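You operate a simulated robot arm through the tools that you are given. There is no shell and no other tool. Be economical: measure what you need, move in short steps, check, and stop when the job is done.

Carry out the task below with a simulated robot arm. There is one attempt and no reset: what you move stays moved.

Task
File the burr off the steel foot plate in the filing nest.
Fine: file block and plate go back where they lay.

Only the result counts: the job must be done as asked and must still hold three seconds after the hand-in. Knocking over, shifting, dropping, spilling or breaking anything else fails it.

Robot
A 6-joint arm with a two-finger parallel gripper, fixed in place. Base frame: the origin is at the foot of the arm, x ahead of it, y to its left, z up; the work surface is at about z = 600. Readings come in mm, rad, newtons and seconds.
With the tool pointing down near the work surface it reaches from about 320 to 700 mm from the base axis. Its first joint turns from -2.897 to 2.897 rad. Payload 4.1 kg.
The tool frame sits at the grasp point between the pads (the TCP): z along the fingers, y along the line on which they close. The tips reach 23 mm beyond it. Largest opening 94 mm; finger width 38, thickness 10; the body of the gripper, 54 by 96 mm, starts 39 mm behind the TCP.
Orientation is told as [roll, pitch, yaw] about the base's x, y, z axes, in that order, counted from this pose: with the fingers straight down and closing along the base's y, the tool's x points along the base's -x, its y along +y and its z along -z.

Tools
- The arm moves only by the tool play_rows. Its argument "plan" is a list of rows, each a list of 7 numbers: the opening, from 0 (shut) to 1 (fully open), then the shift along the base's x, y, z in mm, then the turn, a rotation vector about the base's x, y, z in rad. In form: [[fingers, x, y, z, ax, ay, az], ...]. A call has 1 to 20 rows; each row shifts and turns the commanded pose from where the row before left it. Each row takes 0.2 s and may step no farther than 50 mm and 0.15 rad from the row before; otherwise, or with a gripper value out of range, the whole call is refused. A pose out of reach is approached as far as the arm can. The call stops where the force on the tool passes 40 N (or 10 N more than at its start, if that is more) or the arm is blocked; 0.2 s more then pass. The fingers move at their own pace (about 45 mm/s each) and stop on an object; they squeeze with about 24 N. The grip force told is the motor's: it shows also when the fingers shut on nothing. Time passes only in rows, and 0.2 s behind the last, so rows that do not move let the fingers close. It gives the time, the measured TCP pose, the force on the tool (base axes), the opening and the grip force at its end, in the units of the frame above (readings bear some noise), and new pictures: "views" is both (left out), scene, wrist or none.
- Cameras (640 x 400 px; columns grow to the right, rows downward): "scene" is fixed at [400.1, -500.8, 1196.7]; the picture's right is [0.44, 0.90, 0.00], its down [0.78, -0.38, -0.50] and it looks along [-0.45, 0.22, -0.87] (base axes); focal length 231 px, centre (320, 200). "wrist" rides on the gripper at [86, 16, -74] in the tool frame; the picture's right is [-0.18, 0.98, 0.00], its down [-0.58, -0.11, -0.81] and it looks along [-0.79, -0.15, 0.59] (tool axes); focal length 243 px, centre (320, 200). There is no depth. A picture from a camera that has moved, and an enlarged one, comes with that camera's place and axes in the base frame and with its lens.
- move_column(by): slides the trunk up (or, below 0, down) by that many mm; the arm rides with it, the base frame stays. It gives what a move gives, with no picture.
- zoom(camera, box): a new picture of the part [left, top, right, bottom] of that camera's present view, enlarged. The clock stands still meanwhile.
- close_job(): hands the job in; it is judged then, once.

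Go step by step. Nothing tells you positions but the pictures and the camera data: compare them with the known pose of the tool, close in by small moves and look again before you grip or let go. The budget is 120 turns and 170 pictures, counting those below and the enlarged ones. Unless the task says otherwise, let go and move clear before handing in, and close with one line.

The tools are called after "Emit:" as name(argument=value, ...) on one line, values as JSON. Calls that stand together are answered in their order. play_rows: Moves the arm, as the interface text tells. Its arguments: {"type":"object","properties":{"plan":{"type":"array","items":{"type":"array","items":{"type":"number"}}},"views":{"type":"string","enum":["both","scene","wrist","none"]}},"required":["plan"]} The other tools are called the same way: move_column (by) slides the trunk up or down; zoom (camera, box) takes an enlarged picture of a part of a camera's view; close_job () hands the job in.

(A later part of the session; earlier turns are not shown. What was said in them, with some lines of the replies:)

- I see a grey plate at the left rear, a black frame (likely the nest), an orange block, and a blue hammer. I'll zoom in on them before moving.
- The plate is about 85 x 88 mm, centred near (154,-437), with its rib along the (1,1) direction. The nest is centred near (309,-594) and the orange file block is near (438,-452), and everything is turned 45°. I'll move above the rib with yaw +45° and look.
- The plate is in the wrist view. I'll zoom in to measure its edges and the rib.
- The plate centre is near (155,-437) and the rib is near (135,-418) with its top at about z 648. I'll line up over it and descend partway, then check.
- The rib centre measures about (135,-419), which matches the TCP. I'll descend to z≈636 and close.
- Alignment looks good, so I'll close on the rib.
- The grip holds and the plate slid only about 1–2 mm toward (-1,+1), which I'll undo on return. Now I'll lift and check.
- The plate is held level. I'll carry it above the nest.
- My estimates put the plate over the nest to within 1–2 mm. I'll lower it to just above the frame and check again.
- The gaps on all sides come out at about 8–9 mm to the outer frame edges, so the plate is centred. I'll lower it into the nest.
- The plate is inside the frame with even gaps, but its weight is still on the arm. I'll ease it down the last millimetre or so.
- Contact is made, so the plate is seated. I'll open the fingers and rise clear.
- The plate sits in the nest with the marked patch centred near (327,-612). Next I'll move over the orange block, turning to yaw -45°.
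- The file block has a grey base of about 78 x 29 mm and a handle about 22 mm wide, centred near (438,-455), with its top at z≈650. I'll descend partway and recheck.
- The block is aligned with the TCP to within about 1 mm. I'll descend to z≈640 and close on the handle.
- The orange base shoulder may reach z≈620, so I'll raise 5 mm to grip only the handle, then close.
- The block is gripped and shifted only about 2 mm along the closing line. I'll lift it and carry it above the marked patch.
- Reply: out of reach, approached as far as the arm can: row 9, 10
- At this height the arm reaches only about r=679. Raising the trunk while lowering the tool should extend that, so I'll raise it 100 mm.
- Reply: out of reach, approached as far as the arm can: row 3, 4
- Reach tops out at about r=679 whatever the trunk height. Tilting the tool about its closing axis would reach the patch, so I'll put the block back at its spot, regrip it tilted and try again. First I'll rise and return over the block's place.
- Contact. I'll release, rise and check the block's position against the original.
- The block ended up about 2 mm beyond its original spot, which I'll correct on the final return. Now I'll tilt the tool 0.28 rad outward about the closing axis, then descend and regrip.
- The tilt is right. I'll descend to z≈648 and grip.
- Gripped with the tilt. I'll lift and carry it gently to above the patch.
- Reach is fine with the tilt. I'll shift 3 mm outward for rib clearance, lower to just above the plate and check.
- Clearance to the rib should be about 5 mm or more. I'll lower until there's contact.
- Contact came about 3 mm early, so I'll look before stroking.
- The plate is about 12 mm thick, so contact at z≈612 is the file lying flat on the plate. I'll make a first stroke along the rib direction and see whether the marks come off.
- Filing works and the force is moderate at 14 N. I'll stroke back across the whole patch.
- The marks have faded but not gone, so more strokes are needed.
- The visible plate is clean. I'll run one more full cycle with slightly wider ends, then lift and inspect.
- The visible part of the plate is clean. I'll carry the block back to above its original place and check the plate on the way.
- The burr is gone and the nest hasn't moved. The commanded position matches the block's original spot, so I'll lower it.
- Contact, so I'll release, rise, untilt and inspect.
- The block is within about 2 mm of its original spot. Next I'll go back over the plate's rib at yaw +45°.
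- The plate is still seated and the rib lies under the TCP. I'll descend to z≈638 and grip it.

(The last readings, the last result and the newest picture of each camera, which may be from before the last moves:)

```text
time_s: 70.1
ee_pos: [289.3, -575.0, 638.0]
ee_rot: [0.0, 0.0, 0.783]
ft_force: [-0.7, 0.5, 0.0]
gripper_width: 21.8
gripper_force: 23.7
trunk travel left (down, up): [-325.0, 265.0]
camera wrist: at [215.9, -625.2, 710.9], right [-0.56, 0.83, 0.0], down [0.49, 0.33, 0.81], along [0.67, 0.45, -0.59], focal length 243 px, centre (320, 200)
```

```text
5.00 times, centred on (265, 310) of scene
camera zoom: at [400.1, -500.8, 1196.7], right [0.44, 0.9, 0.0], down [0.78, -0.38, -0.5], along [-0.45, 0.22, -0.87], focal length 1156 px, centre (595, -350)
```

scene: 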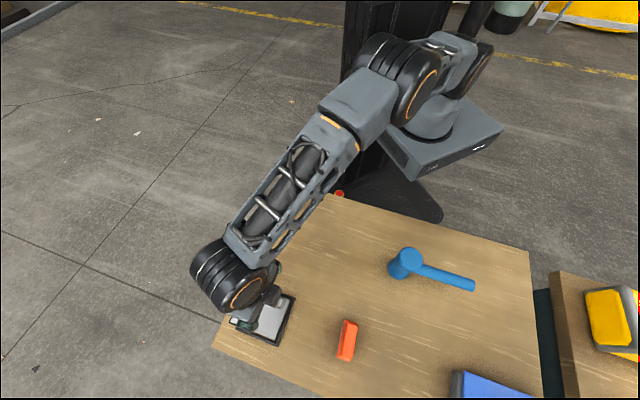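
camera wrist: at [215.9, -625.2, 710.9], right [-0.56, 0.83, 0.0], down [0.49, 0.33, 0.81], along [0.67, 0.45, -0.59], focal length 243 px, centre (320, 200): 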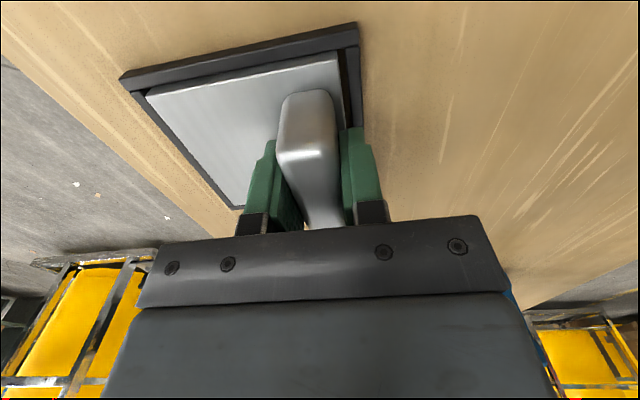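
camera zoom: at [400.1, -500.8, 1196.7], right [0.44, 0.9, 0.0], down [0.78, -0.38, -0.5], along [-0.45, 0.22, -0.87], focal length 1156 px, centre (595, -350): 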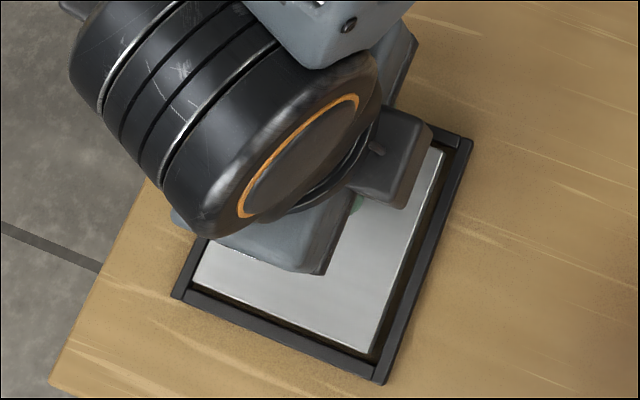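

The in-hand pose matches the first grip. I'll lift and carry the plate back to its original place.

Emit:
play_rows(plan=[[0, 0, 0, 4, 0, 0, 0], [0, 0, 0, 10, 0, 0, 0], [0, 0, 0, 20, 0, 0, 0], [0, 0, 0, 20, 0, 0, 0], [0, -9.5, 9.6, 0, 0, 0, 0], [0, -20, 20.2, 0, 0, 0, 0], [0, -25, 25.3, 0, 0, 0, 0], [0, -25, 25.3, 0, 0, 0, 0], [0, -25, 25.3, 0, 0, 0, 0], [0, -25, 25.3, 0, 0, 0, 0], [0, -15, 15.2, 0, 0, 0, 0], [0, -10, 10.1, 0, 0, 0, 0], [0, 0, 0, 0, 0, 0, 0], [0, 0, 0, -20, 0, 0, 0], [0, 0, 0, -15, 0, 0, 0], [0, 0, 0, 0, 0, 0, 0], [0, 0, 0, 0, 0, 0, 0]])

Emit:
zoom(camera="scene", box=[260, 180, 360, 260])

```text
time_s: 73.7
ee_pos: [135.3, -417.4, 655.9]
ee_rot: [-0.001, 0.0, 0.784]
ft_force: [0.2, 0.3, -3.1]
gripper_width: 22.1
gripper_force: 24.4
trunk travel left (down, up): [-325.0, 265.0]
camera wrist: at [60.6, -467.4, 730.1], right [-0.56, 0.83, 0.0], down [0.49, 0.33, 0.81], along [0.67, 0.45, -0.59], focal length 243 px, centre (320, 200)
```

scene: 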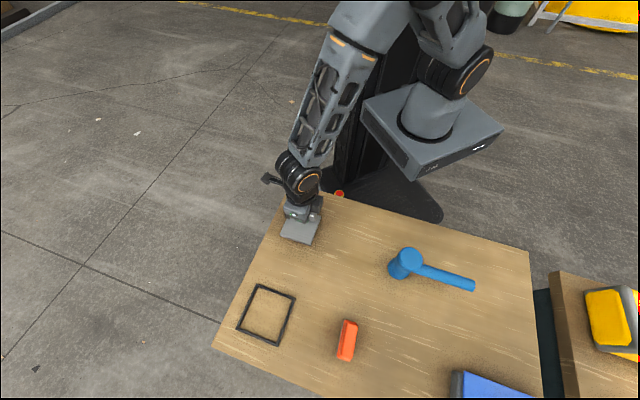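
wrist: 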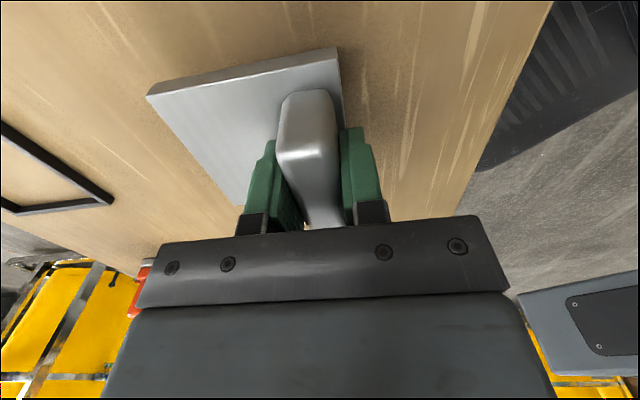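

```text
5.00 times, centred on (310, 220) of scene
camera zoom: at [400.1, -500.8, 1196.7], right [0.44, 0.9, 0.0], down [0.78, -0.38, -0.5], along [-0.45, 0.22, -0.87], focal length 1156 px, centre (370, 100)
```

zoom: 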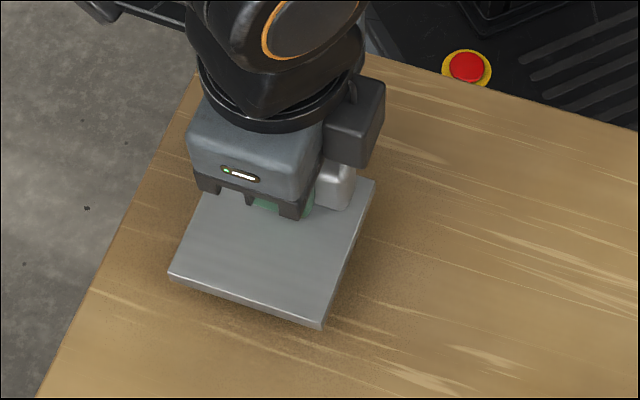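

I'll lower to just above the table and compare the corner pixels with the original ones.

Emit:
play_rows(plan=[[0, 0, 0, -7, 0, 0, 0], [0, 0, 0, -5, 0, 0, 0], [0, 0, 0, -3, 0, 0, 0], [0, 0, 0, 0, 0, 0, 0]], views="none")

Emit:
zoom(camera="scene", box=[260, 180, 360, 260])

```text
time_s: 74.7
ee_pos: [135.1, -418.6, 641.0]
ee_rot: [-0.001, 0.0, 0.783]
ft_force: [-0.2, 0.6, -3.2]
gripper_width: 22.2
gripper_force: 24.3
trunk travel left (down, up): [-325.0, 265.0]
```

```text
5.00 times, centred on (310, 220) of scene
camera zoom: at [400.1, -500.8, 1196.7], right [0.44, 0.9, 0.0], down [0.78, -0.38, -0.5], along [-0.45, 0.22, -0.87], focal length 1156 px, centre (370, 100)
```

zoom: 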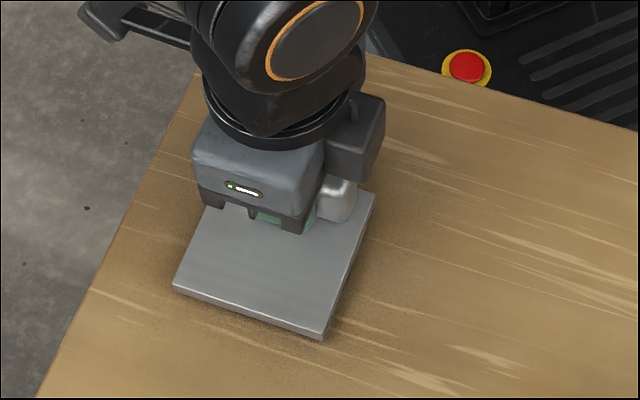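

The corners match the originals to within about 1 mm. I'll lower to contact.

Emit:
play_rows(plan=[[0, 0.5, -0.3, -1.2, 0, 0, 0], [0, 0, 0, -0.8, 0, 0, 0], [0, 0, 0, -0.8, 0, 0, 0], [0, 0, 0, 0, 0, 0, 0]], views="none")

```text
time_s: 75.7
ee_pos: [134.7, -418.8, 637.7]
ee_rot: [-0.001, 0.0, 0.783]
ft_force: [-0.5, -0.5, -3.3]
gripper_width: 21.9
gripper_force: 23.6
trunk travel left (down, up): [-325.0, 265.0]
```

Emit:
play_rows(plan=[[0, 0, 0, -0.7, 0, 0, 0], [0, 0, 0, -0.7, 0, 0, 0], [0, 0, 0, 0, 0, 0, 0]], views="none")

```text
time_s: 76.5
ee_pos: [135.5, -418.0, 636.8]
ee_rot: [0.0, 0.0, 0.783]
ft_force: [0.6, 2.3, 7.5]
gripper_width: 22.1
gripper_force: 23.9
trunk travel left (down, up): [-325.0, 265.0]
```

Seated. I'll release, rise clear and check everything.

Emit:
play_rows(plan=[[0.3, 0, 0, 0.8, 0, 0, 0], [0.6, 0, 0, 0, 0, 0, 0], [0.9, 0, 0, 0, 0, 0, 0], [1, 0, 0, 0, 0, 0, 0], [1, 0, 0, 10, 0, 0, 0], [1, 0, 0, 30, 0, 0, 0], [1, 0, 0, 45, 0, 0, 0], [1, 0, 0, 45, 0, 0, 0], [1, 8, 20, 45, 0, 0, 0], [1, 8, 20, 45, 0, 0, 0], [1, 8, 20, 45, 0, 0, 0], [1, 8, 20, 30, 0, 0, 0], [1, 8, 20, 10, 0, 0, 0], [1, 0, 0, 0, 0, 0, 0]], views="scene")

Emit:
zoom(camera="scene", box=[260, 180, 360, 260])

Emit:
zoom(camera="scene", box=[210, 270, 380, 400])

```text
time_s: 79.5
ee_pos: [177.9, -319.6, 943.6]
ee_rot: [0.001, 0.001, 0.784]
ft_force: [0.5, 0.5, -0.5]
gripper_width: 94.1
gripper_force: 0.1
trunk travel left (down, up): [-325.0, 265.0]
```

scene: 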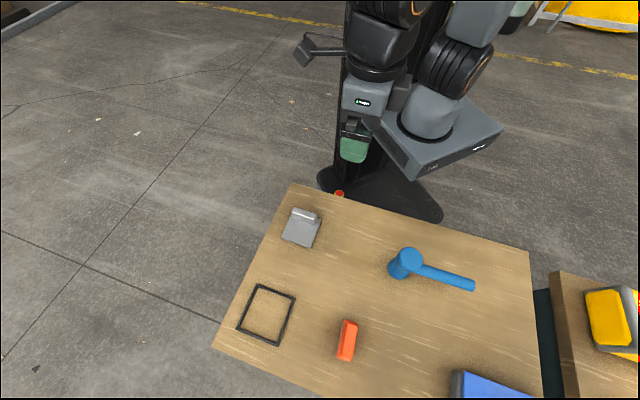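

```text
5.00 times, centred on (310, 220) of scene
camera zoom: at [400.1, -500.8, 1196.7], right [0.44, 0.9, 0.0], down [0.78, -0.38, -0.5], along [-0.45, 0.22, -0.87], focal length 1156 px, centre (370, 100)
```

zoom: 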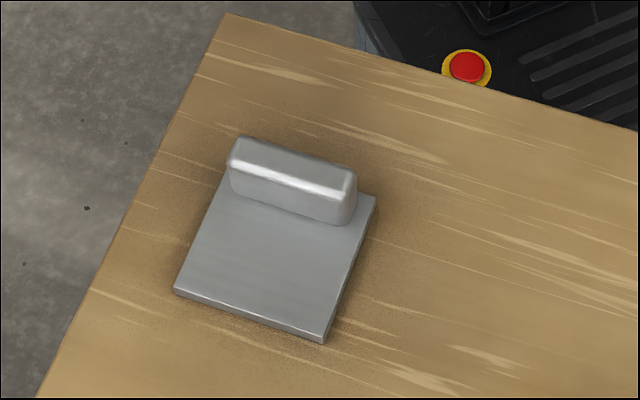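

```text
3.08 times, centred on (295, 335) of scene
camera zoom: at [400.1, -500.8, 1196.7], right [0.44, 0.9, 0.0], down [0.78, -0.38, -0.5], along [-0.45, 0.22, -0.87], focal length 711 px, centre (397, -215)
```

zoom: 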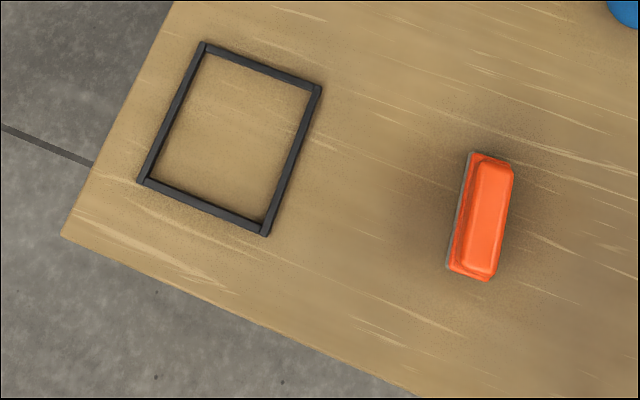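

The plate is clean and back on its spot. The block is within about 2–3 mm of where it lay, and the nest hasn't moved. Handing in.

Emit:
close_job()

```text
The job is handed in.
```

I filed the burr off the foot plate in the nest; no blue marks remain. The plate is back within about 1 mm of where it lay and the file block within 2–3 mm, with the gripper open and clear.
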